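You operate a simulated robot arm through the tools that you are given. There is no shell and no other tool.

The job below is to be done with a simulated robot arm. You get a single attempt, and the scene is never put back.

## Task
Swap the cone on the brown winder for the orange one and wind the black spool full.
Fine: the new cone stands on the cream bench, the old one goes on its middle; the full spool goes in the small red bin. Set down upright: grey cone, what you pick out.

Only the result counts: the job must be done as asked and must still hold three seconds after the hand-in. Knocking over, shifting, dropping, spilling or breaking anything else fails it.

## Robot
A 7-joint arm with a two-finger gripper, fixed in place. Base frame: the origin is at the foot of the arm, x ahead of it, y to its left, z up; the work surface is at about z = 80. Lengths are in cm, angles in degrees, forces in N, time in s.
With the tool pointing down near the work surface it reaches from about 30 to 74 cm from the base axis. Its first joint turns from -166.0 to 166.0 degrees. Payload 2.94 kg.
The tool frame sits at the grasp point between the pads (the TCP): z along the fingers, y along the line on which they close. The tips reach 3 cm beyond it. Largest opening 13.8 cm; the body of the gripper starts 10.9 cm behind the TCP.
Orientation is told as [roll, pitch, yaw] about the base's x, y, z axes, in that order, counted from this pose: with the fingers straight down and closing along the base's y, the tool's x points along the base's -x, its y along +y and its z along -z.

## Interface
- The arm moves only by the tool step_arm. Its argument "commands" is a list of rows, each a list of 7 numbers: the shift along the tool's x, y, z in m, then the turn, a rotation vector about the tool's x, y, z in degrees, then the finger opening in m, from 0 to 0.138. In form: [[x, y, z, ax, ay, az, fingers], ...]. A call has 1 to 20 rows; each row is the pose to reach, as a shift and turn from the pose commanded when the call began, along the tool's axes at that moment. Rows are played at 5 a second. More than 5 cm and 8.6 degrees between two rows, or a gripper value outside its range, and nothing of the call is played. A pose out of reach is approached as far as the arm can. The call stops where the force on the tool passes 90 N (or 10 N more than at its start, if that is more) or the arm is blocked; 0.2 s more then pass. Each finger halts on what it meets, pressing with about 43 N; the grip force reading is that of the motor and also rises with nothing between the fingers. The clock runs only during rows and for 0.2 s after the last one: add rows that repeat a pose to give the fingers time. The reply holds the time, the measured pose of the TCP, the force on the tool along the base axes, the opening and the grip force, in the units named above and with some noise, with the torque about the TCP (base axes, N m) and any sound that the robot's microphone picked up.
- Cameras (640 x 400 px; columns grow to the right, rows downward): "scene" is fixed at [39.91, 50.15, 155.16]; the picture's right is [-0.97, 0.24, 0.00], its down [0.13, 0.51, -0.85] and it looks along [-0.21, -0.83, -0.52] (base axes); focal length 336 px, centre (320, 200). "wrist" rides on the gripper at [7.1, 1.9, -14.6] in the tool frame; the picture's right is [-0.26, 0.96, 0.00], its down [-0.85, -0.23, -0.48] and it looks along [-0.46, -0.13, 0.88] (tool axes); focal length 280 px, centre (320, 200). There is no depth. A picture from a camera that has moved, and an enlarged one, comes with that camera's place and axes in the base frame and with its lens.
- grab_frame(camera): a new picture of that camera. It takes no simulated time.
- raise_lower(by): slides the trunk up (or, below 0, down) by that many cm; the arm rides with it, the base frame stays. It gives what a move gives, with no picture.
- zoom(camera, box): a new picture of the part [left, top, right, bottom] of that camera's present view, enlarged. It takes no simulated time.
- job_done(): hands the job in; it is judged then, once.

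Nothing tells you positions but the pictures and the camera data. Unless the task says otherwise, let go and move clear before handing in.

The tools are called after ">>>" as a command line: name --pt "numbers of a row" for each row, then --argument value for the rest, lists and objects as JSON in quotes. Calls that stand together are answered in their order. step_arm: Moves the arm, as the interface text tells. Its arguments: {"type":"object","properties":{"commands":{"type":"array","items":{"type":"array","items":{"type":"number"}}}},"required":["commands"]} The other tools are called the same way: raise_lower (by) slides the trunk up or down; grab_frame (camera) takes a picture; zoom (camera, box) takes an enlarged picture of a part of a camera's view; job_done () hands the job in.

At the start:

```text
time: 0.0
ee_pos: [5.14, -50.79, 110.85]
orientation: [0.0, 0.0, 0.1]
contact_force: [0.1, -1.0, -0.8]
moment: [0.0, 0.01, -0.03]
width: 13.78
grip_force: 0.0
trunk travel left (down, up): [-40.0, 5.4]
```

scene: 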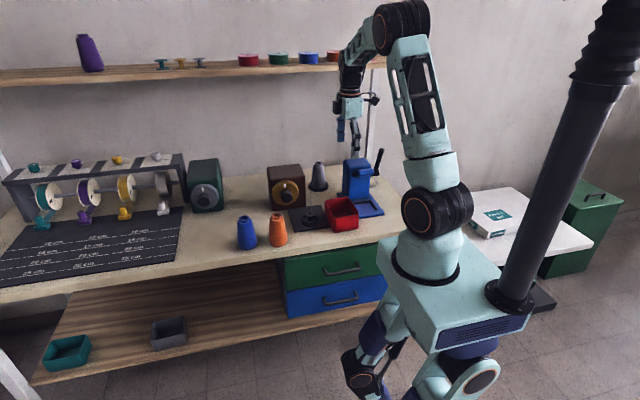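
wrist: 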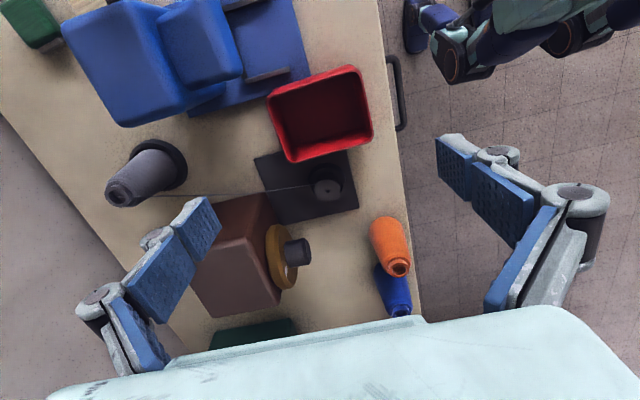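

I see a bench with a brown winder that has a grey cone behind it, plus an orange cone, a blue cone, a red bin and a blue device with a handle. I'll zoom in on each before moving anything.

>>> zoom --camera "scene" --box '[220, 140, 400, 252]'

>>> zoom --camera "scene" --box '[0, 140, 220, 278]'

>>> zoom --camera "wrist" --box '[80, 0, 420, 212]'

>>> zoom --camera "wrist" --box '[160, 130, 440, 330]'

>>> zoom --camera "scene" --box '[60, 20, 360, 120]'

```text
3.56 times, centred on (310, 196) of scene
camera zoom: at [39.91, 50.15, 155.16], right [-0.97, 0.24, 0.0], down [0.13, 0.51, -0.85], along [-0.21, -0.83, -0.52], focal length 1196 px, centre (356, 214)
```

zoom: 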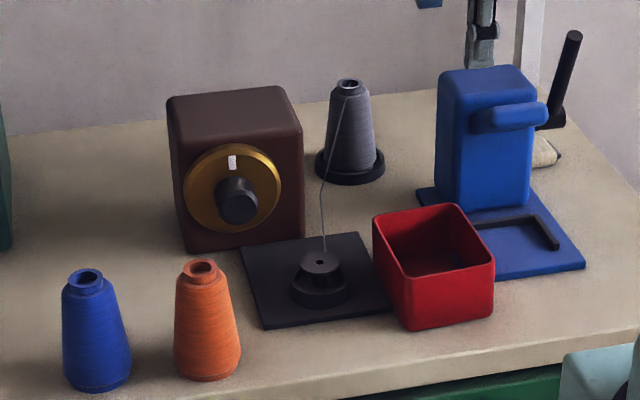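

```text
2.90 times, centred on (110, 209) of scene
camera zoom: at [39.91, 50.15, 155.16], right [-0.97, 0.24, 0.0], down [0.13, 0.51, -0.85], along [-0.21, -0.83, -0.52], focal length 975 px, centre (929, 174)
```

zoom: 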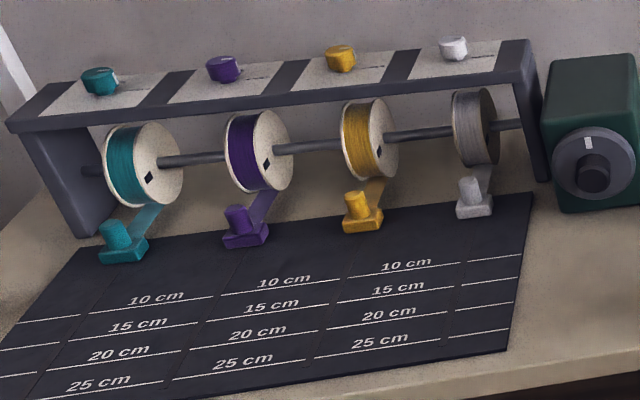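

```text
1.88 times, centred on (250, 106) of wrist
camera zoom: at [-1.98, -48.84, 125.49], right [0.26, 0.97, 0.0], down [0.85, -0.23, 0.48], along [0.46, -0.12, -0.88], focal length 528 px, centre (452, 377)
```

zoom: 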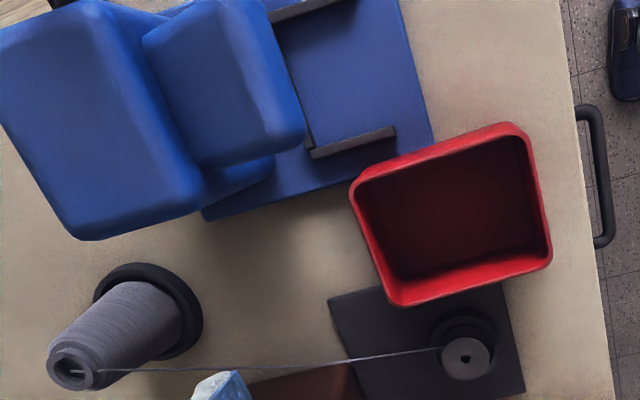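

```text
2.00 times, centred on (300, 230) of wrist
camera zoom: at [-1.98, -48.84, 125.49], right [0.26, 0.97, 0.0], down [0.85, -0.23, 0.48], along [0.46, -0.12, -0.88], focal length 561 px, centre (360, 140)
```

zoom: 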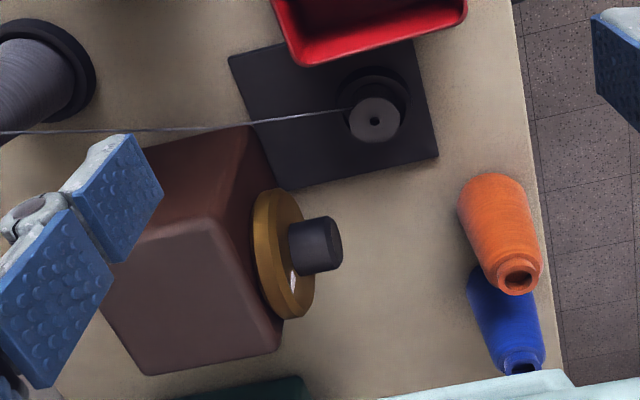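

```text
2.13 times, centred on (210, 70) of scene
camera zoom: at [39.91, 50.15, 155.16], right [-0.97, 0.24, 0.0], down [0.13, 0.51, -0.85], along [-0.21, -0.83, -0.52], focal length 718 px, centre (555, 477)
```

zoom: 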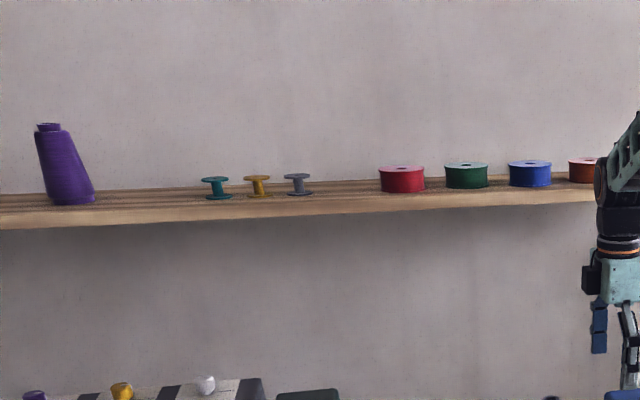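

The brown winder looks like three parts: a box with a gold dial, a cone stand holding the grey cone, and a plate carrying the black spool. I need finer detail on the stand, spool, dial and blue device before I plan the grasps.

>>> zoom --camera "scene" --box '[262, 155, 342, 205]'

>>> zoom --camera "scene" --box '[282, 190, 352, 234]'

>>> zoom --camera "scene" --box '[230, 205, 300, 249]'

>>> zoom --camera "wrist" --box '[90, 120, 210, 220]'

>>> zoom --camera "wrist" --box '[250, 140, 370, 215]'

>>> zoom --camera "scene" --box '[330, 140, 400, 220]'

```text
8.00 times, centred on (302, 180) of scene
camera zoom: at [39.91, 50.15, 155.16], right [-0.97, 0.24, 0.0], down [0.13, 0.51, -0.85], along [-0.21, -0.83, -0.52], focal length 2691 px, centre (464, 360)
```

zoom: 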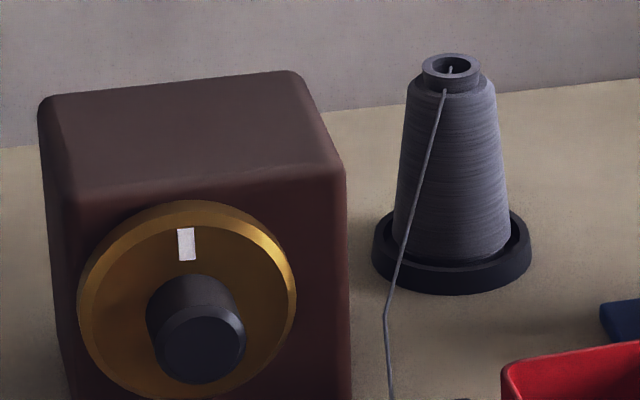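

```text
9.09 times, centred on (317, 212) of scene
camera zoom: at [39.91, 50.15, 155.16], right [-0.97, 0.24, 0.0], down [0.13, 0.51, -0.85], along [-0.21, -0.83, -0.52], focal length 3058 px, centre (347, 91)
```

zoom: 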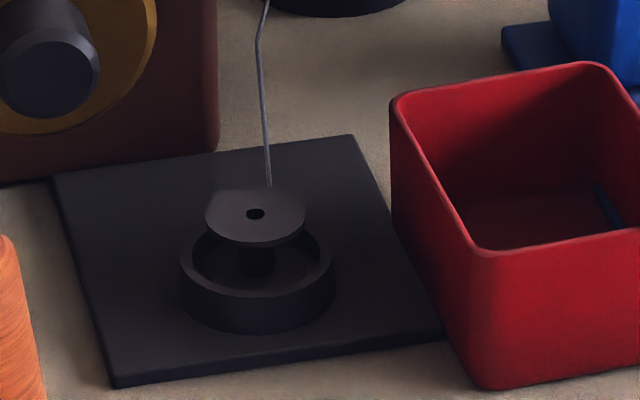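

```text
9.09 times, centred on (265, 227) of scene
camera zoom: at [39.91, 50.15, 155.16], right [-0.97, 0.24, 0.0], down [0.13, 0.51, -0.85], along [-0.21, -0.83, -0.52], focal length 3058 px, centre (820, -46)
```

zoom: 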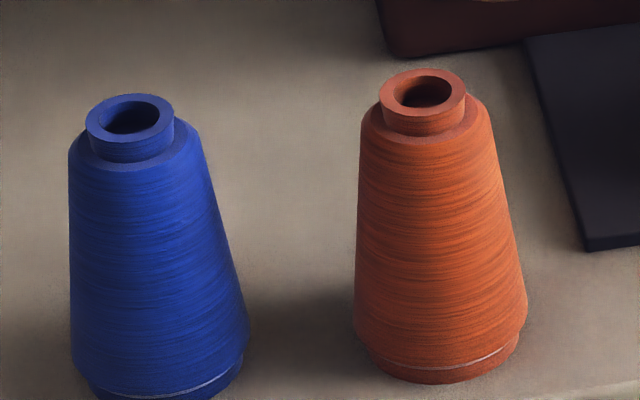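

```text
4.00 times, centred on (150, 170) of wrist
camera zoom: at [-1.98, -48.84, 125.49], right [0.26, 0.97, 0.0], down [0.85, -0.23, 0.48], along [0.46, -0.12, -0.88], focal length 1122 px, centre (1000, 320)
```

zoom: 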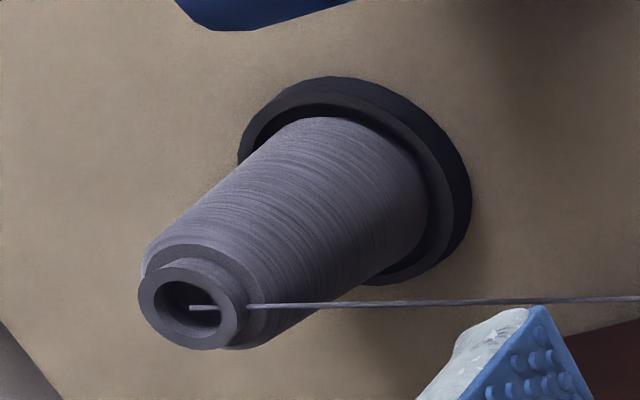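

```text
5.33 times, centred on (310, 178) of wrist
camera zoom: at [-1.98, -48.84, 125.49], right [0.26, 0.97, 0.0], down [0.85, -0.23, 0.48], along [0.46, -0.12, -0.88], focal length 1495 px, centre (373, 320)
```

zoom: 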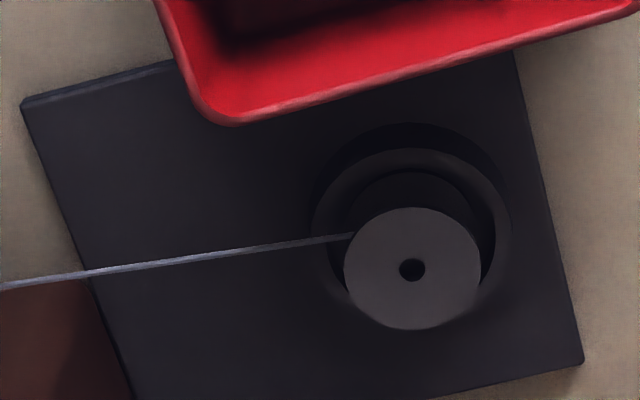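

```text
5.00 times, centred on (365, 180) of scene
camera zoom: at [39.91, 50.15, 155.16], right [-0.97, 0.24, 0.0], down [0.13, 0.51, -0.85], along [-0.21, -0.83, -0.52], focal length 1682 px, centre (95, 300)
```

zoom: 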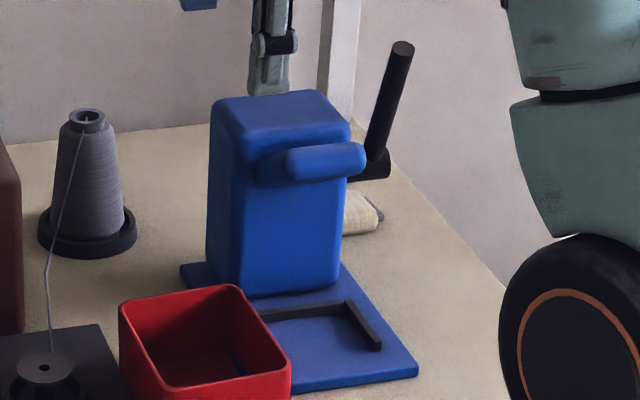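

Triangulating from both views:
- Knob face: about (25.3, -58.6, 89.5)
- Orange cone: about (31.5, -44.5)
- Grey cone: about (8, -80.5)
- Spool: just left of the red bin
- Bench front edge: about y = -40

I'll lift a little and turn the hand 90° so the wrist camera looks outward over the winder.

>>> step_arm --pt "0 0 -0.02 0 0 8 0.138" --pt "0 0 -0.04 0 0 16 0.138" --pt "0 0 -0.05 0 0 24 0.138" --pt "0 0 -0.05 0 0 32 0.138" --pt "0 0 -0.05 0 0 40 0.138" --pt "0 0 -0.05 0 0 48 0.138" --pt "0 0 -0.05 0 0 56 0.138" --pt "0 0 -0.05 0 0 64 0.138" --pt "0 0 -0.05 0 0 72 0.138" --pt "0 0 -0.05 0 0 80 0.138" --pt "0 0 -0.05 0 0 85 0.138" --pt "0 0 -0.05 0 0 90 0.138"

>>> grab_frame --camera "wrist"

>>> grab_frame --camera "scene"

```text
time: 2.6
ee_pos: [5.34, -50.77, 115.82]
orientation: [0.1, 0.0, -90.0]
contact_force: [-0.5, 0.3, 0.4]
moment: [0.01, 0.01, 0.0]
width: 13.8
grip_force: 0.1
trunk travel left (down, up): [-40.0, 5.4]
```

```text
taken
camera wrist: at [7.07, -43.68, 130.49], right [0.96, -0.26, 0.0], down [-0.23, -0.85, 0.48], along [-0.12, -0.46, -0.88], focal length 280 px, centre (320, 200)
```

wrist: 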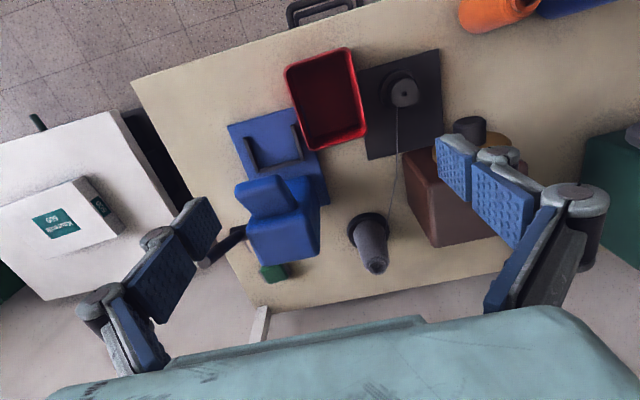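

```text
taken
```

scene: 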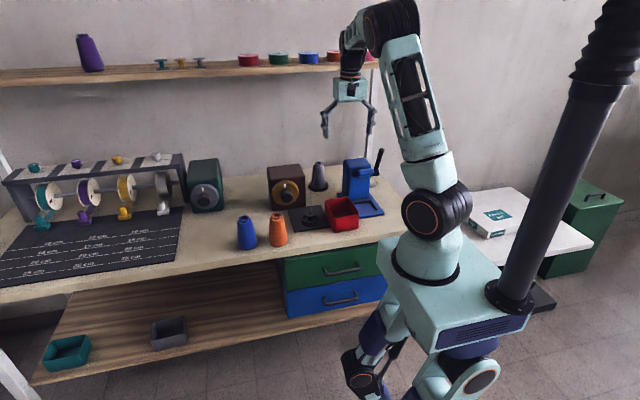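

This view shows the winder from above. I'll zoom in to pin down the grey cone, spool, box and press more exactly.

>>> zoom --camera "wrist" --box '[320, 40, 480, 140]'

>>> zoom --camera "wrist" --box '[320, 190, 440, 290]'

>>> zoom --camera "wrist" --box '[190, 100, 560, 310]'

```text
4.00 times, centred on (400, 90) of wrist
camera zoom: at [7.07, -43.68, 130.49], right [0.96, -0.26, 0.0], down [-0.23, -0.85, 0.48], along [-0.12, -0.46, -0.88], focal length 1122 px, centre (0, 640)
```

zoom: 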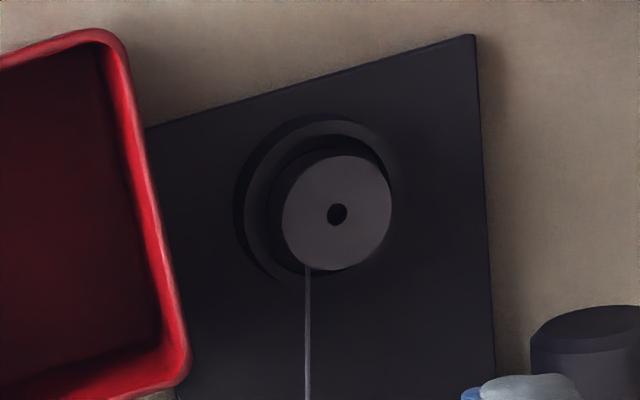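

```text
4.00 times, centred on (380, 240) of wrist
camera zoom: at [7.07, -43.68, 130.49], right [0.96, -0.26, 0.0], down [-0.23, -0.85, 0.48], along [-0.12, -0.46, -0.88], focal length 1122 px, centre (80, 40)
```

zoom: 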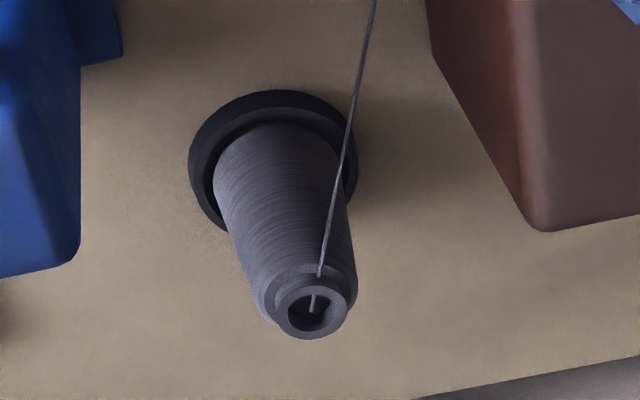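

```text
1.73 times, centred on (375, 205) of wrist
camera zoom: at [7.07, -43.68, 130.49], right [0.96, -0.26, 0.0], down [-0.23, -0.85, 0.48], along [-0.12, -0.46, -0.88], focal length 485 px, centre (225, 191)
```

zoom: 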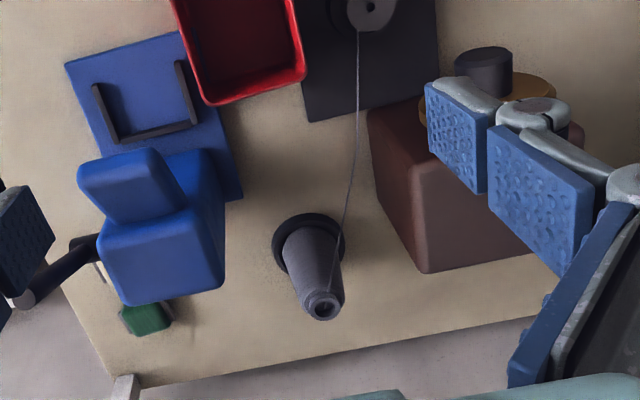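

The grey cone sits in its dish at about (8, -80) with its top near z = 92, between the press (x < 2) and the brown box (x > 17.5). I'll tilt the hand 30° outward, hover above it and check the reach.

>>> step_arm --pt "-0.036 0.003 0.012 0 -3.75 0 0.138" --pt "-0.072 0.006 0.024 0 -7.5 0 0.128" --pt "-0.108 0.01 0.036 0 -11.25 0 0.118" --pt "-0.144 0.014 0.048 0 -15 0 0.108" --pt "-0.18 0.018 0.06 0 -18.75 0 0.1" --pt "-0.216 0.022 0.072 0 -22.5 0 0.09" --pt "-0.25 0.025 0.084 0 -26.25 0 0.09" --pt "-0.27 0.027 0.096 0 -30 0 0.09" --pt "-0.27 0.027 0.096 0 -30 0 0.09"

>>> grab_frame --camera "wrist"

>>> grab_frame --camera "scene"

```text
time: 4.6
ee_pos: [7.97, -77.63, 106.27]
orientation: [0.0, -30.1, -89.9]
contact_force: [-0.2, -0.3, 0.1]
moment: [-0.01, -0.01, 0.0]
width: 9.0
grip_force: 0.0
trunk travel left (down, up): [-40.0, 5.4]
```

```text
taken
camera wrist: at [9.76, -64.19, 115.43], right [0.97, -0.23, 0.13], down [-0.23, -0.5, 0.84], along [-0.12, -0.84, -0.53], focal length 280 px, centre (320, 200)
```

wrist: 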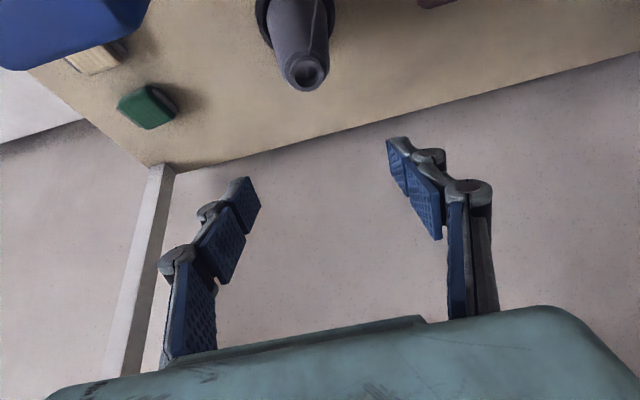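

```text
taken
```

scene: 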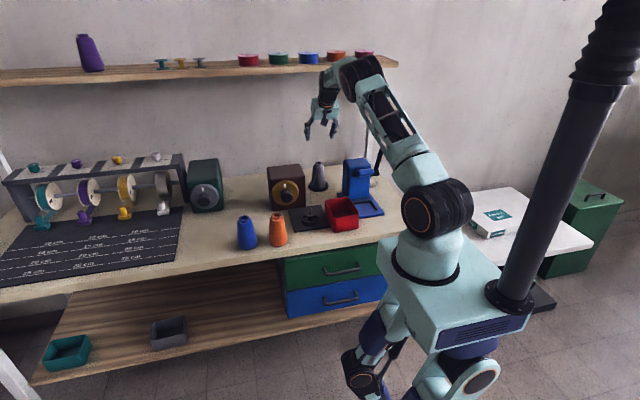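

The hover pose was reached exactly. I'll zoom on the cone top to get the grasp point.

>>> zoom --camera "wrist" --box '[240, 0, 400, 100]'

>>> zoom --camera "scene" --box '[280, 80, 400, 220]'

```text
4.00 times, centred on (320, 50) of wrist
camera zoom: at [9.76, -64.19, 115.43], right [0.97, -0.23, 0.13], down [-0.23, -0.5, 0.84], along [-0.12, -0.84, -0.53], focal length 1122 px, centre (320, 800)
```

zoom: 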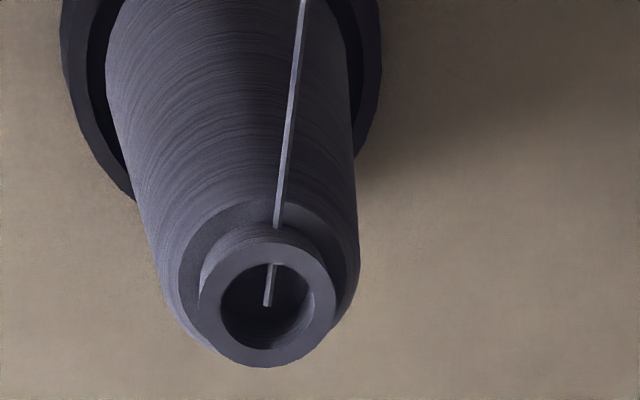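

```text
2.86 times, centred on (340, 150) of scene
camera zoom: at [39.91, 50.15, 155.16], right [-0.97, 0.24, 0.0], down [0.13, 0.51, -0.85], along [-0.21, -0.83, -0.52], focal length 961 px, centre (263, 343)
```

zoom: 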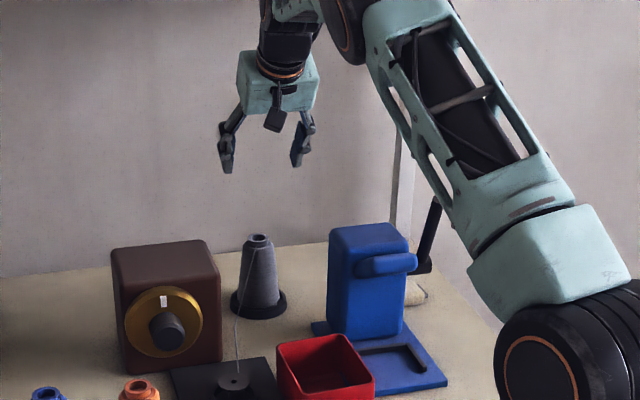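

The cone top triangulates to (8.1, -79.95, 91.95), and the body clears the press, whose top is around z = 95. I'll come down partway so the fingers straddle the cone, then check.

>>> step_arm --pt "0.01 0.0005 0.02 0 0 0 0.09" --pt "0.02 0.001 0.04 0 0 0 0.09" --pt "0.03 0.0015 0.06 0 0 0 0.09" --pt "0.04 0.0015 0.08 0 0 0 0.09" --pt "0.05 0.0015 0.1 0 0 0 0.09" --pt "0.0569 0.0015 0.118 0 0 0 0.09"

>>> zoom --camera "scene" --box '[260, 100, 380, 220]'

>>> grab_frame --camera "wrist"

```text
time: 6.0
ee_pos: [8.26, -78.82, 93.25]
orientation: [-0.1, -30.1, -90.0]
contact_force: [-0.8, 0.0, 0.3]
moment: [0.04, -0.01, 0.0]
width: 8.97
grip_force: 0.0
trunk travel left (down, up): [-40.0, 5.4]
```

```text
3.33 times, centred on (320, 160) of scene
camera zoom: at [39.91, 50.15, 155.16], right [-0.97, 0.24, 0.0], down [0.13, 0.51, -0.85], along [-0.21, -0.83, -0.52], focal length 1121 px, centre (320, 333)
```

zoom: 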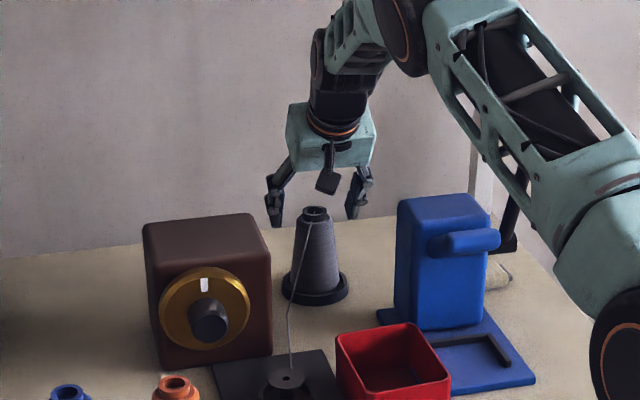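

```text
taken
camera wrist: at [10.15, -65.36, 102.37], right [0.97, -0.23, 0.13], down [-0.23, -0.5, 0.84], along [-0.12, -0.84, -0.53], focal length 280 px, centre (320, 200)
```

wrist: 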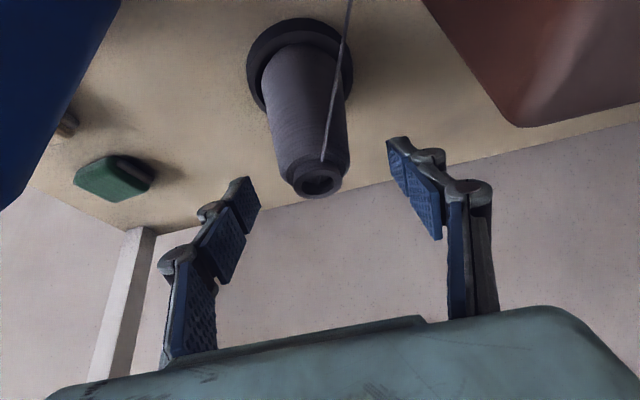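

The cone is centred between the fingers. I'll go down the last 4 cm and close on it slowly.

>>> step_arm --pt "0.011 -0.001 0.017 0 0 0 0.09" --pt "0.022 -0.001 0.034 0 0 0 0.09" --pt "0.022 -0.001 0.034 0 0 0 0.075" --pt "0.022 -0.001 0.034 0 0 0 0.065" --pt "0.022 -0.001 0.034 0 0 0 0.06" --pt "0.022 -0.001 0.034 0 0 0 0.055" --pt "0.022 -0.001 0.034 0 0 0 0.05" --pt "0.022 -0.001 0.034 0 0 0 0.04" --pt "0.022 -0.001 0.034 0 0 0 0.03" --pt "0.022 -0.001 0.034 0 0 0 0.03"

>>> zoom --camera "scene" --box '[260, 100, 380, 220]'

>>> grab_frame --camera "wrist"

```text
time: 8.2
ee_pos: [8.14, -78.42, 89.23]
orientation: [0.0, -30.1, -89.9]
contact_force: [-0.2, -0.5, 0.9]
moment: [-0.06, 0.11, -0.03]
width: 5.33
grip_force: 42.9
trunk travel left (down, up): [-40.0, 5.4]
```

```text
3.33 times, centred on (320, 160) of scene
camera zoom: at [39.91, 50.15, 155.16], right [-0.97, 0.24, 0.0], down [0.13, 0.51, -0.85], along [-0.21, -0.83, -0.52], focal length 1121 px, centre (320, 333)
```

zoom: 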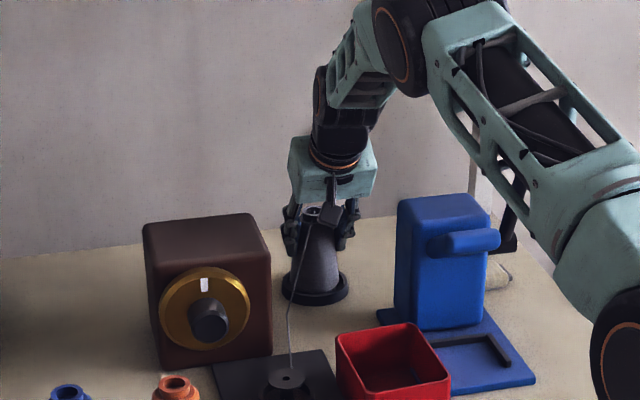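

```text
taken
camera wrist: at [9.96, -65.12, 98.32], right [0.97, -0.23, 0.13], down [-0.23, -0.5, 0.84], along [-0.12, -0.84, -0.53], focal length 280 px, centre (320, 200)
```

wrist: 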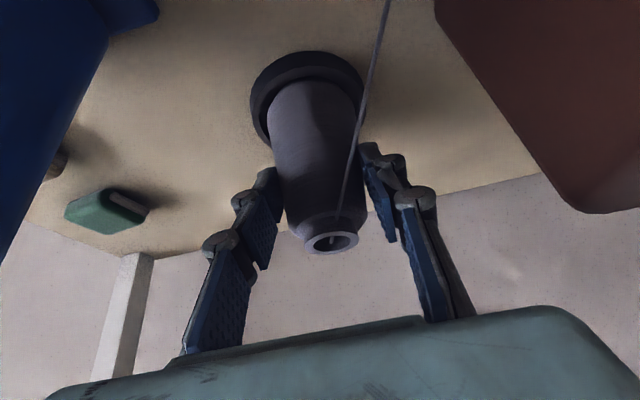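

It's gripped at a width of 5.33 with 43 N. I'll lift straight up and check.

>>> step_arm --pt "-0.0025 0 -0.0043 0 0 0 0.03" --pt "-0.0075 0 -0.013 0 0 0 0.03" --pt "-0.0125 0 -0.0217 0 0 0 0.03" --pt "-0.02 0 -0.0346 0 0 0 0.03" --pt "-0.03 0 -0.052 0 0 0 0.03" --pt "-0.03 0 -0.052 0 0 0 0.03"

>>> zoom --camera "scene" --box '[260, 100, 380, 220]'

>>> grab_frame --camera "wrist"

```text
time: 9.6
ee_pos: [7.98, -78.26, 95.25]
orientation: [-0.2, -30.0, -89.9]
contact_force: [0.5, 0.7, -0.9]
moment: [-0.01, -0.03, -0.03]
width: 5.31
grip_force: 43.2
trunk travel left (down, up): [-40.0, 5.4]
```

```text
3.33 times, centred on (320, 160) of scene
camera zoom: at [39.91, 50.15, 155.16], right [-0.97, 0.24, 0.0], down [0.13, 0.51, -0.85], along [-0.21, -0.83, -0.52], focal length 1121 px, centre (320, 333)
```

zoom: 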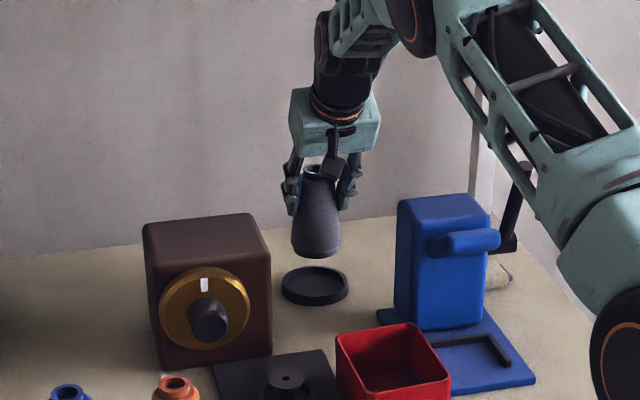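

```text
taken
camera wrist: at [9.82, -64.92, 104.34], right [0.97, -0.23, 0.13], down [-0.23, -0.5, 0.84], along [-0.12, -0.84, -0.53], focal length 280 px, centre (320, 200)
```

wrist: 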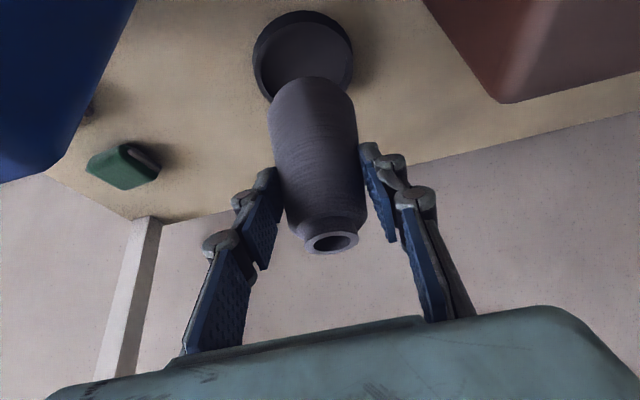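

The cone came up cleanly, the thread is gone, and the shallow dish is empty. I'll raise it well above the brown box and swing it towards the middle of the bench, turning the hand with the reach direction.

>>> step_arm --pt "-0.015 0 -0.026 0 0 0 0.03" --pt "-0.03 0 -0.052 0 0 0 0.03" --pt "-0.045 0 -0.078 0 0 0 0.03" --pt "-0.06 0 -0.104 0 0 0 0.03" --pt "-0.065 0 -0.1126 0 0 0 0.03" --pt "-0.065 0 -0.1126 0 0 0 0.03"

>>> step_arm --pt "0.01 0.0213 -0.0058 -1.03 0 -1.79 0.03" --pt "0.02 0.0427 -0.0115 -2.07 0 -3.57 0.03" --pt "0.03 0.064 -0.0173 -3.1 0 -5.36 0.03" --pt "0.04 0.0853 -0.0231 -4.13 0 -7.15 0.03" --pt "0.05 0.1067 -0.0288 -5.17 0 -8.93 0.03" --pt "0.06 0.128 -0.0346 -6.2 0 -10.72 0.03" --pt "0.07 0.149 -0.0404 -7.23 0 -12.5 0.03" --pt "0.08 0.171 -0.0461 -8.27 0 -14.3 0.03" --pt "0.09 0.192 -0.0519 -9.3 0 -16.08 0.03" --pt "0.1 0.2133 -0.0577 -10.33 0 -17.87 0.03" --pt "0.11 0.2347 -0.0634 -11.37 0 -19.65 0.03" --pt "0.12 0.256 -0.0692 -12.4 0 -21.44 0.03" --pt "0.13 0.2773 -0.075 -13.43 0 -23.2 0.03" --pt "0.14 0.2987 -0.0807 -14.47 0 -25.0 0.03" --pt "0.15 0.32 -0.0865 -15.5 0 -26.8 0.03" --pt "0.15 0.32 -0.0865 -15.5 0 -26.8 0.03"

>>> grab_frame --camera "scene"

>>> grab_frame --camera "wrist"

```text
time: 11.0
ee_pos: [8.09, -78.31, 108.32]
orientation: [0.0, -30.1, -89.9]
contact_force: [-0.1, 0.2, -0.8]
moment: [0.0, 0.0, 0.01]
width: 5.31
grip_force: 43.2
trunk travel left (down, up): [-40.0, 5.4]
```

```text
time: 14.4
ee_pos: [39.91, -60.81, 108.3]
orientation: [0.0, -30.0, -58.9]
contact_force: [0.0, 0.4, -1.2]
moment: [-0.02, -0.02, -0.03]
width: 5.32
grip_force: 43.1
trunk travel left (down, up): [-40.0, 5.4]
```

```text
taken
```

scene: 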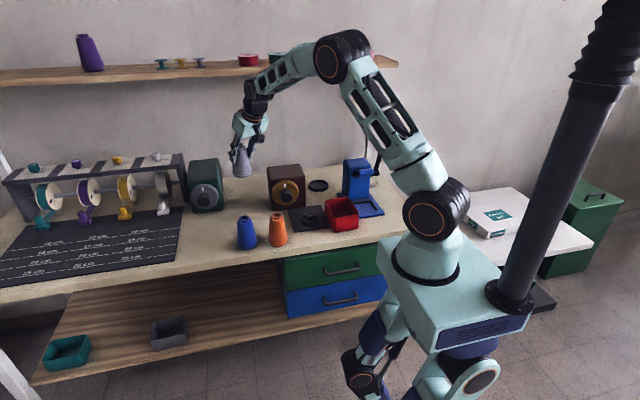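

```text
taken
camera wrist: at [34.61, -48.44, 117.4], right [0.94, 0.3, 0.13], down [0.06, -0.54, 0.84], along [0.33, -0.78, -0.53], focal length 280 px, centre (320, 200)
```

wrist: 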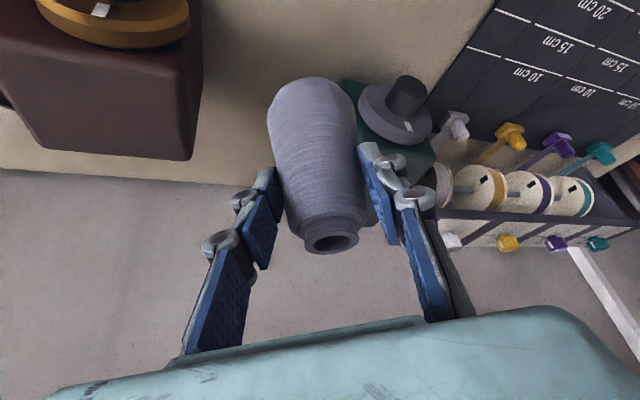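

The green knob face is at about (55.4, -64.4) and the bench spans roughly x -22 to 128, y -40 to -98. Its exact centre is right at the green box, so the closest clear spot is about (47.5, -63). I'll move over that spot and lower to just above the bench.

>>> step_arm --pt "-0.0123 0.0179 0.0071 0 0 0 0.03" --pt "-0.0247 0.0357 0.0143 0 0 0 0.03" --pt "-0.037 0.0536 0.0214 0 0 0 0.03" --pt "-0.027 0.0536 0.0387 0 0 0 0.03" --pt "-0.017 0.0536 0.056 0 0 0 0.03" --pt "-0.007 0.0536 0.0733 0 0 0 0.03" --pt "0.003 0.0536 0.0907 0 0 0 0.03" --pt "0.013 0.0536 0.108 0 0 0 0.03" --pt "0.018 0.0536 0.1167 0 0 0 0.03" --pt "0.018 0.0536 0.1167 0 0 0 0.03"

>>> grab_frame --camera "wrist"

>>> zoom --camera "scene" --box '[170, 120, 330, 260]'

```text
time: 16.6
ee_pos: [46.75, -61.93, 96.98]
orientation: [0.0, -29.9, -59.0]
contact_force: [1.3, -0.6, -1.2]
moment: [0.03, 0.03, 0.01]
width: 5.3
grip_force: 43.2
trunk travel left (down, up): [-40.0, 5.4]
```

```text
taken
camera wrist: at [41.43, -49.46, 106.22], right [0.94, 0.3, 0.13], down [0.06, -0.54, 0.84], along [0.33, -0.78, -0.53], focal length 280 px, centre (320, 200)
```

wrist: 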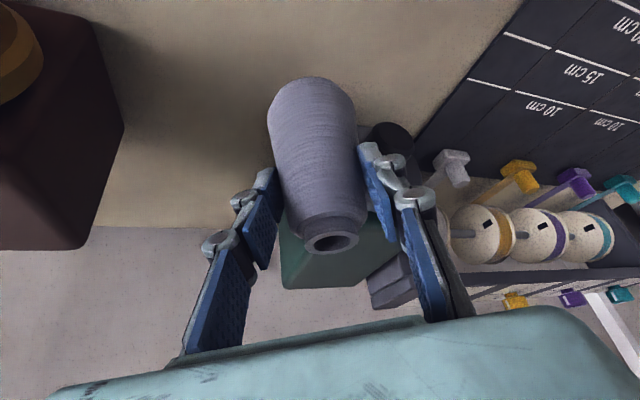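

```text
2.86 times, centred on (250, 190) of scene
camera zoom: at [39.91, 50.15, 155.16], right [-0.97, 0.24, 0.0], down [0.13, 0.51, -0.85], along [-0.21, -0.83, -0.52], focal length 961 px, centre (520, 229)
```

zoom: 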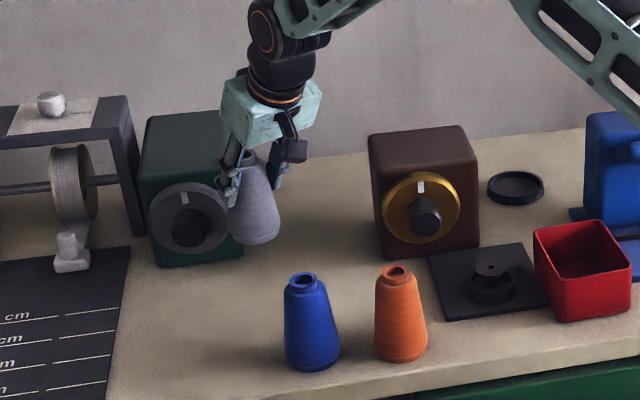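

The cone is about 8 cm above the bench and clear of the green dial. I'll lower to nearly touching, then go down in tiny steps while watching the force.

>>> step_arm --pt "0.01 0 0.0173 0 0 0 0.03" --pt "0.02 0 0.0346 0 0 0 0.03" --pt "0.03 0 0.052 0 0 0 0.03" --pt "0.037 0 0.0641 0 0 0 0.03" --pt "0.037 0 0.0641 0 0 0 0.03"

>>> zoom --camera "scene" --box '[200, 150, 280, 210]'

```text
time: 17.8
ee_pos: [46.94, -62.07, 89.65]
orientation: [-0.1, -30.1, -59.0]
contact_force: [0.1, -0.6, -0.5]
moment: [0.04, 0.01, -0.02]
width: 5.3
grip_force: 43.1
trunk travel left (down, up): [-40.0, 5.4]
```

```text
6.67 times, centred on (240, 180) of scene
camera zoom: at [39.91, 50.15, 155.16], right [-0.97, 0.24, 0.0], down [0.13, 0.51, -0.85], along [-0.21, -0.83, -0.52], focal length 2242 px, centre (853, 333)
```

zoom: 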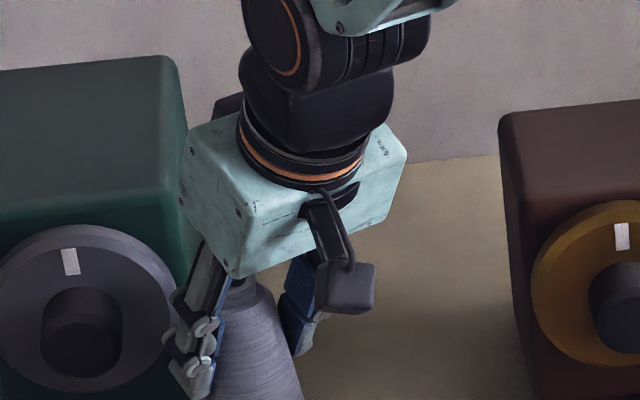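

Nearly there. I'll go down in millimetre steps until the bench is felt.

>>> step_arm --pt "0.001 0 0.0017 0 0 0 0.03" --pt "0.002 0 0.0035 0 0 0 0.03" --pt "0.0025 0 0.0043 0 0 0 0.03"

>>> step_arm --pt "0.0005 0 0.0009 0 0 0 0.03" --pt "0.001 0 0.0017 0 0 0 0.03"

>>> step_arm --pt "0.0005 0 0.0009 0 0 0 0.03" --pt "0.001 0 0.0017 0 0 0 0.03"

>>> zoom --camera "scene" --box '[200, 160, 280, 220]'

```text
time: 18.6
ee_pos: [46.92, -61.93, 89.2]
orientation: [0.0, -29.9, -59.0]
contact_force: [0.9, -0.6, -1.4]
moment: [0.0, 0.02, -0.02]
width: 5.29
grip_force: 42.5
trunk travel left (down, up): [-40.0, 5.4]
```

```text
time: 19.2
ee_pos: [46.74, -61.85, 89.11]
orientation: [0.0, -30.0, -59.0]
contact_force: [-0.1, -0.3, -1.2]
moment: [0.02, 0.04, 0.05]
width: 5.3
grip_force: 43.0
trunk travel left (down, up): [-40.0, 5.4]
```

```text
time: 19.8
ee_pos: [46.8, -62.0, 88.86]
orientation: [0.0, -30.0, -59.0]
contact_force: [0.2, -0.1, -0.4]
moment: [0.03, 0.04, -0.01]
width: 5.32
grip_force: 42.6
trunk travel left (down, up): [-40.0, 5.4]
```

```text
6.67 times, centred on (240, 190) of scene
camera zoom: at [39.91, 50.15, 155.16], right [-0.97, 0.24, 0.0], down [0.13, 0.51, -0.85], along [-0.21, -0.83, -0.52], focal length 2242 px, centre (853, 267)
```

zoom: 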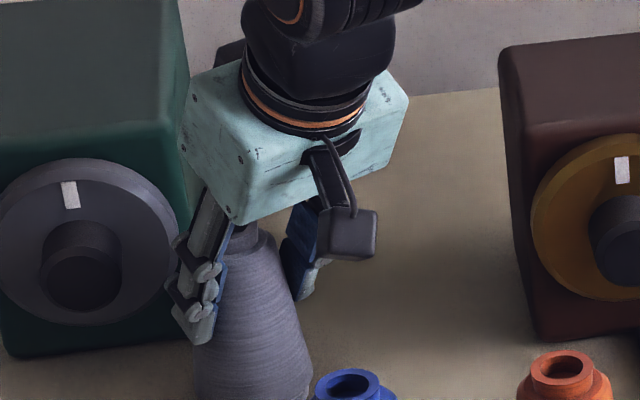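

Still no contact, so I'll keep stepping down gently.

>>> step_arm --pt "0.0005 0 0.0009 0 0 0 0.03" --pt "0.001 0 0.0017 0 0 0 0.03"

>>> step_arm --pt "0.0005 0 0.0009 0 0 0 0.03" --pt "0.001 0 0.0017 0 0 0 0.03"

>>> zoom --camera "scene" --box '[200, 180, 280, 240]'

```text
time: 20.4
ee_pos: [46.82, -61.98, 88.86]
orientation: [0.1, -30.1, -59.0]
contact_force: [-0.4, 1.2, 2.7]
moment: [0.06, 0.12, -0.04]
width: 5.3
grip_force: 43.1
trunk travel left (down, up): [-40.0, 5.4]
```

```text
time: 21.0
ee_pos: [46.79, -61.92, 88.84]
orientation: [-0.1, -30.3, -59.0]
contact_force: [-1.7, 3.8, 12.9]
moment: [0.33, 0.28, -0.07]
width: 5.29
grip_force: 42.8
trunk travel left (down, up): [-40.0, 5.4]
```

```text
6.67 times, centred on (240, 210) of scene
camera zoom: at [39.91, 50.15, 155.16], right [-0.97, 0.24, 0.0], down [0.13, 0.51, -0.85], along [-0.21, -0.83, -0.52], focal length 2242 px, centre (853, 133)
```

zoom: 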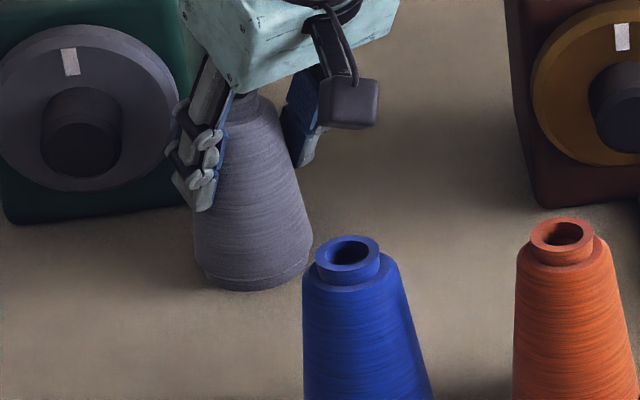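

The bench is felt at 13 N, so the cone is standing. I'll open the fingers gently and rise straight up.

>>> step_arm --pt "-0.0005 0 -0.0009 0 0 0 0.052" --pt "-0.0005 0 -0.0009 0 0 0 0.056" --pt "-0.0005 0 -0.0009 0 0 0 0.064" --pt "-0.0005 0 -0.0009 0 0 0 0.072" --pt "-0.0005 0 -0.0009 0 0 0 0.078" --pt "-0.0005 0 -0.0009 0 0 0 0.078"

>>> grab_frame --camera "wrist"

>>> zoom --camera "scene" --box '[200, 160, 280, 220]'

```text
time: 22.4
ee_pos: [46.64, -61.82, 88.58]
orientation: [0.1, -30.2, -59.0]
contact_force: [0.1, 0.8, 0.4]
moment: [0.02, 0.03, -0.02]
width: 7.78
grip_force: 0.0
trunk travel left (down, up): [-40.0, 5.4]
```

```text
taken
camera wrist: at [41.42, -49.51, 97.72], right [0.94, 0.3, 0.13], down [0.06, -0.54, 0.84], along [0.33, -0.78, -0.53], focal length 280 px, centre (320, 200)
```

wrist: 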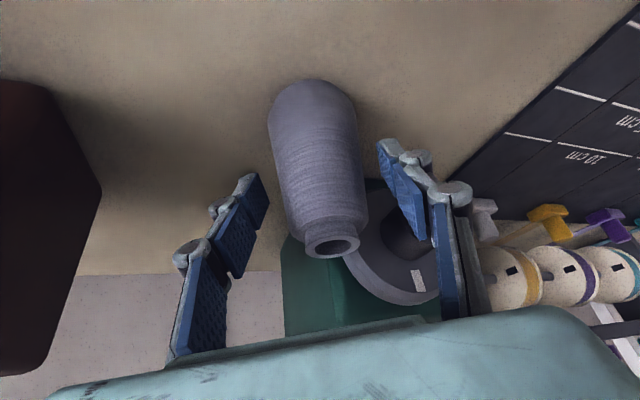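

```text
6.67 times, centred on (240, 190) of scene
camera zoom: at [39.91, 50.15, 155.16], right [-0.97, 0.24, 0.0], down [0.13, 0.51, -0.85], along [-0.21, -0.83, -0.52], focal length 2242 px, centre (853, 267)
```

zoom: 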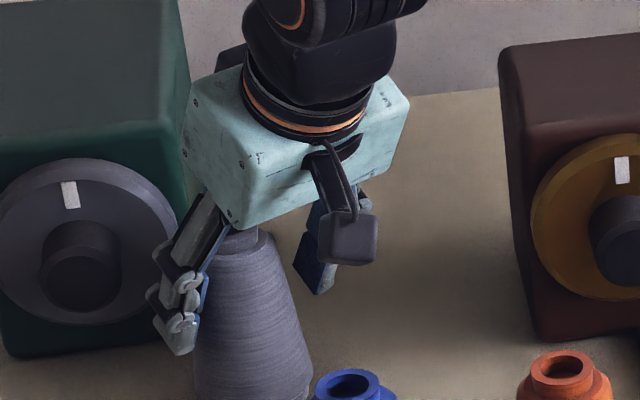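

The cone stands upright and free. I'll rise clear and move to hover over the orange cone with the same hand tilt.

>>> step_arm --pt "-0.0125 0 -0.0217 0 0 0 0.078" --pt "-0.025 0 -0.0433 0 0 0 0.078" --pt "-0.0375 0 -0.065 0 0 0 0.078" --pt "-0.05 0 -0.0866 0 0 0 0.078" --pt "-0.0625 0 -0.1083 0 0 0 0.078" --pt "-0.075 0 -0.1299 0 0 0 0.09" --pt "-0.0488 -0.0053 -0.145 0 0 0 0.09" --pt "-0.0226 -0.0106 -0.1602 0 0 0 0.09" --pt "0.0037 -0.0158 -0.1754 0 0 0 0.09" --pt "0.0299 -0.0211 -0.1905 0 0 0 0.09" --pt "0.0561 -0.0264 -0.2057 0 0 0 0.09" --pt "0.0824 -0.0317 -0.2208 0 0 0 0.09" --pt "0.1086 -0.0369 -0.236 0 0 0 0.09" --pt "0.1348 -0.0422 -0.2511 0 0 0 0.09" --pt "0.1348 -0.0422 -0.2511 0 0 0 0.09"

>>> grab_frame --camera "wrist"

>>> grab_frame --camera "scene"

```text
time: 25.6
ee_pos: [30.64, -43.17, 103.33]
orientation: [0.1, -30.0, -58.8]
contact_force: [-0.2, 0.3, -0.4]
moment: [-0.01, 0.01, -0.02]
width: 9.0
grip_force: 0.1
trunk travel left (down, up): [-40.0, 5.4]
```

```text
taken
camera wrist: at [25.41, -30.75, 112.48], right [0.94, 0.3, 0.13], down [0.06, -0.54, 0.84], along [0.33, -0.78, -0.53], focal length 280 px, centre (320, 200)
```

wrist: 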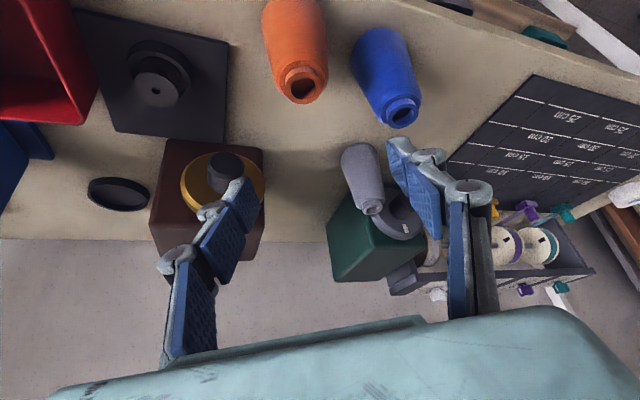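

```text
taken
```

scene: 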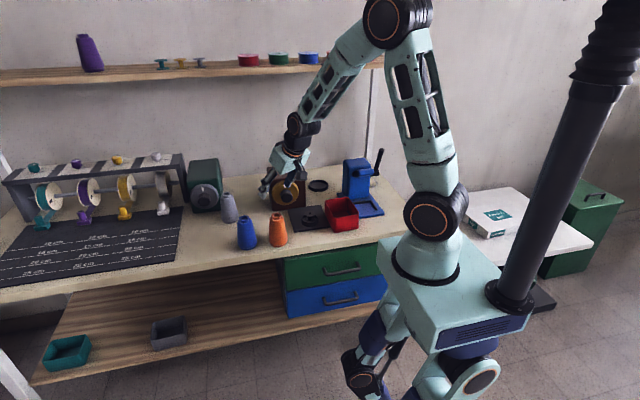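

I'll zoom on the orange cone's top ring to get the grasp point, and check the dish as well.

>>> zoom --camera "wrist" --box '[240, 0, 400, 120]'

>>> zoom --camera "wrist" --box '[60, 20, 220, 220]'

>>> zoom --camera "wrist" --box '[480, 0, 640, 300]'

```text
3.33 times, centred on (320, 60) of wrist
camera zoom: at [25.41, -30.75, 112.48], right [0.94, 0.3, 0.13], down [0.06, -0.54, 0.84], along [0.33, -0.78, -0.53], focal length 935 px, centre (320, 667)
```

zoom: 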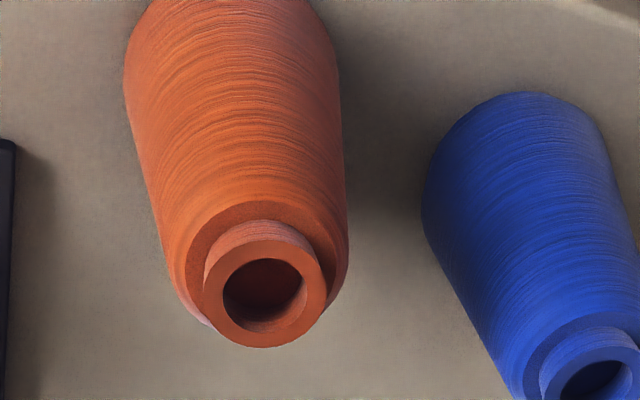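

```text
2.00 times, centred on (140, 120) of wrist
camera zoom: at [25.41, -30.75, 112.48], right [0.94, 0.3, 0.13], down [0.06, -0.54, 0.84], along [0.33, -0.78, -0.53], focal length 561 px, centre (680, 360)
```

zoom: 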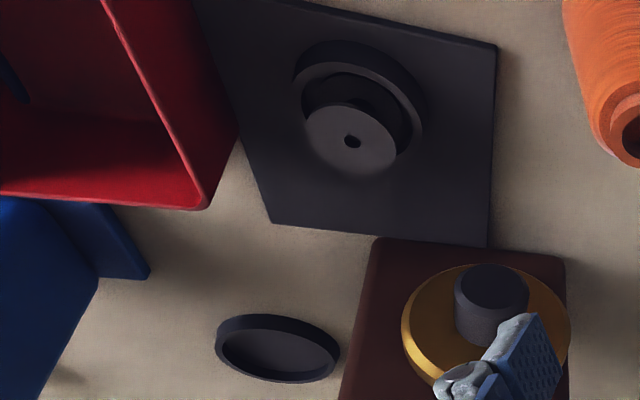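

```text
1.33 times, centred on (560, 150) of wrist
camera zoom: at [25.41, -30.75, 112.48], right [0.94, 0.3, 0.13], down [0.06, -0.54, 0.84], along [0.33, -0.78, -0.53], focal length 374 px, centre (0, 267)
```

zoom: 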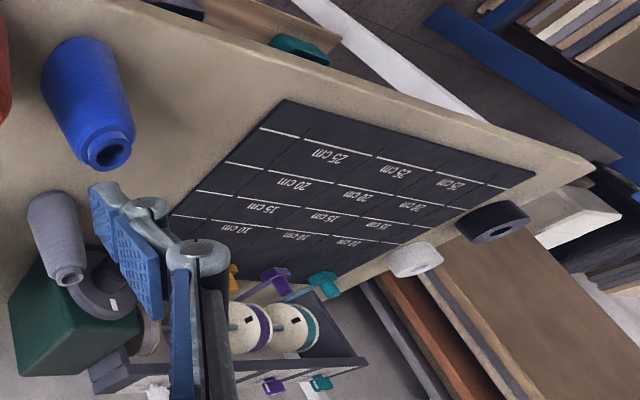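

The orange cone's top ring is at (31.45, -44.8). I'll come down most of the way and check centring.

>>> step_arm --pt "0.0125 -0.0005 0.0223 0 0 0 0.085" --pt "0.025 -0.001 0.0446 0 0 0 0.085" --pt "0.0375 -0.0015 0.067 0 0 0 0.085" --pt "0.0502 -0.0015 0.0926 0 0 0 0.085" --pt "0.0502 -0.0015 0.0926 0 0 0 0.085"

>>> grab_frame --camera "wrist"

>>> zoom --camera "scene" --box '[200, 140, 340, 260]'

```text
time: 26.8
ee_pos: [30.56, -43.7, 92.92]
orientation: [0.0, -30.1, -58.9]
contact_force: [-0.4, 0.1, -0.4]
moment: [0.0, 0.01, 0.01]
width: 8.51
grip_force: 0.1
trunk travel left (down, up): [-40.0, 5.4]
```

```text
taken
camera wrist: at [25.33, -31.29, 102.14], right [0.94, 0.3, 0.13], down [0.06, -0.54, 0.84], along [0.33, -0.78, -0.53], focal length 280 px, centre (320, 200)
```

wrist: 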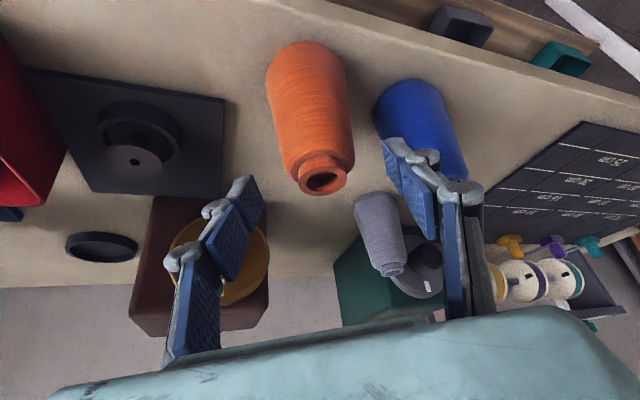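

```text
3.33 times, centred on (270, 200) of scene
camera zoom: at [39.91, 50.15, 155.16], right [-0.97, 0.24, 0.0], down [0.13, 0.51, -0.85], along [-0.21, -0.83, -0.52], focal length 1121 px, centre (487, 200)
```

zoom: 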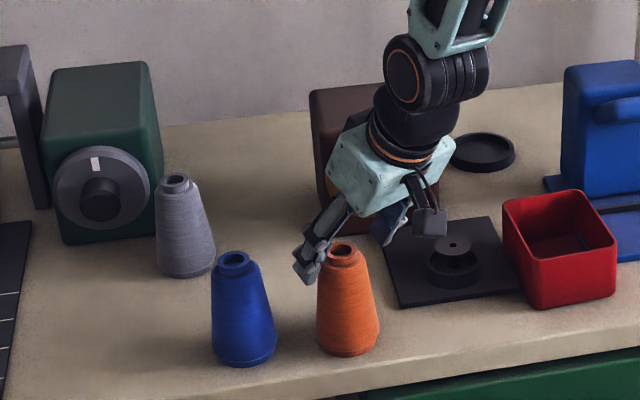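

The cone looks a few millimetres off-centre sideways, so I'll zoom to measure it.

>>> zoom --camera "wrist" --box '[220, 120, 440, 260]'

```text
2.86 times, centred on (330, 190) of wrist
camera zoom: at [25.33, -31.29, 102.14], right [0.94, 0.3, 0.13], down [0.06, -0.54, 0.84], along [0.33, -0.78, -0.53], focal length 801 px, centre (291, 229)
```

zoom: 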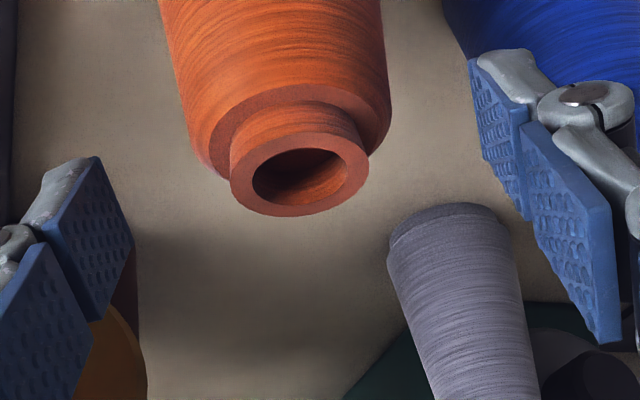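

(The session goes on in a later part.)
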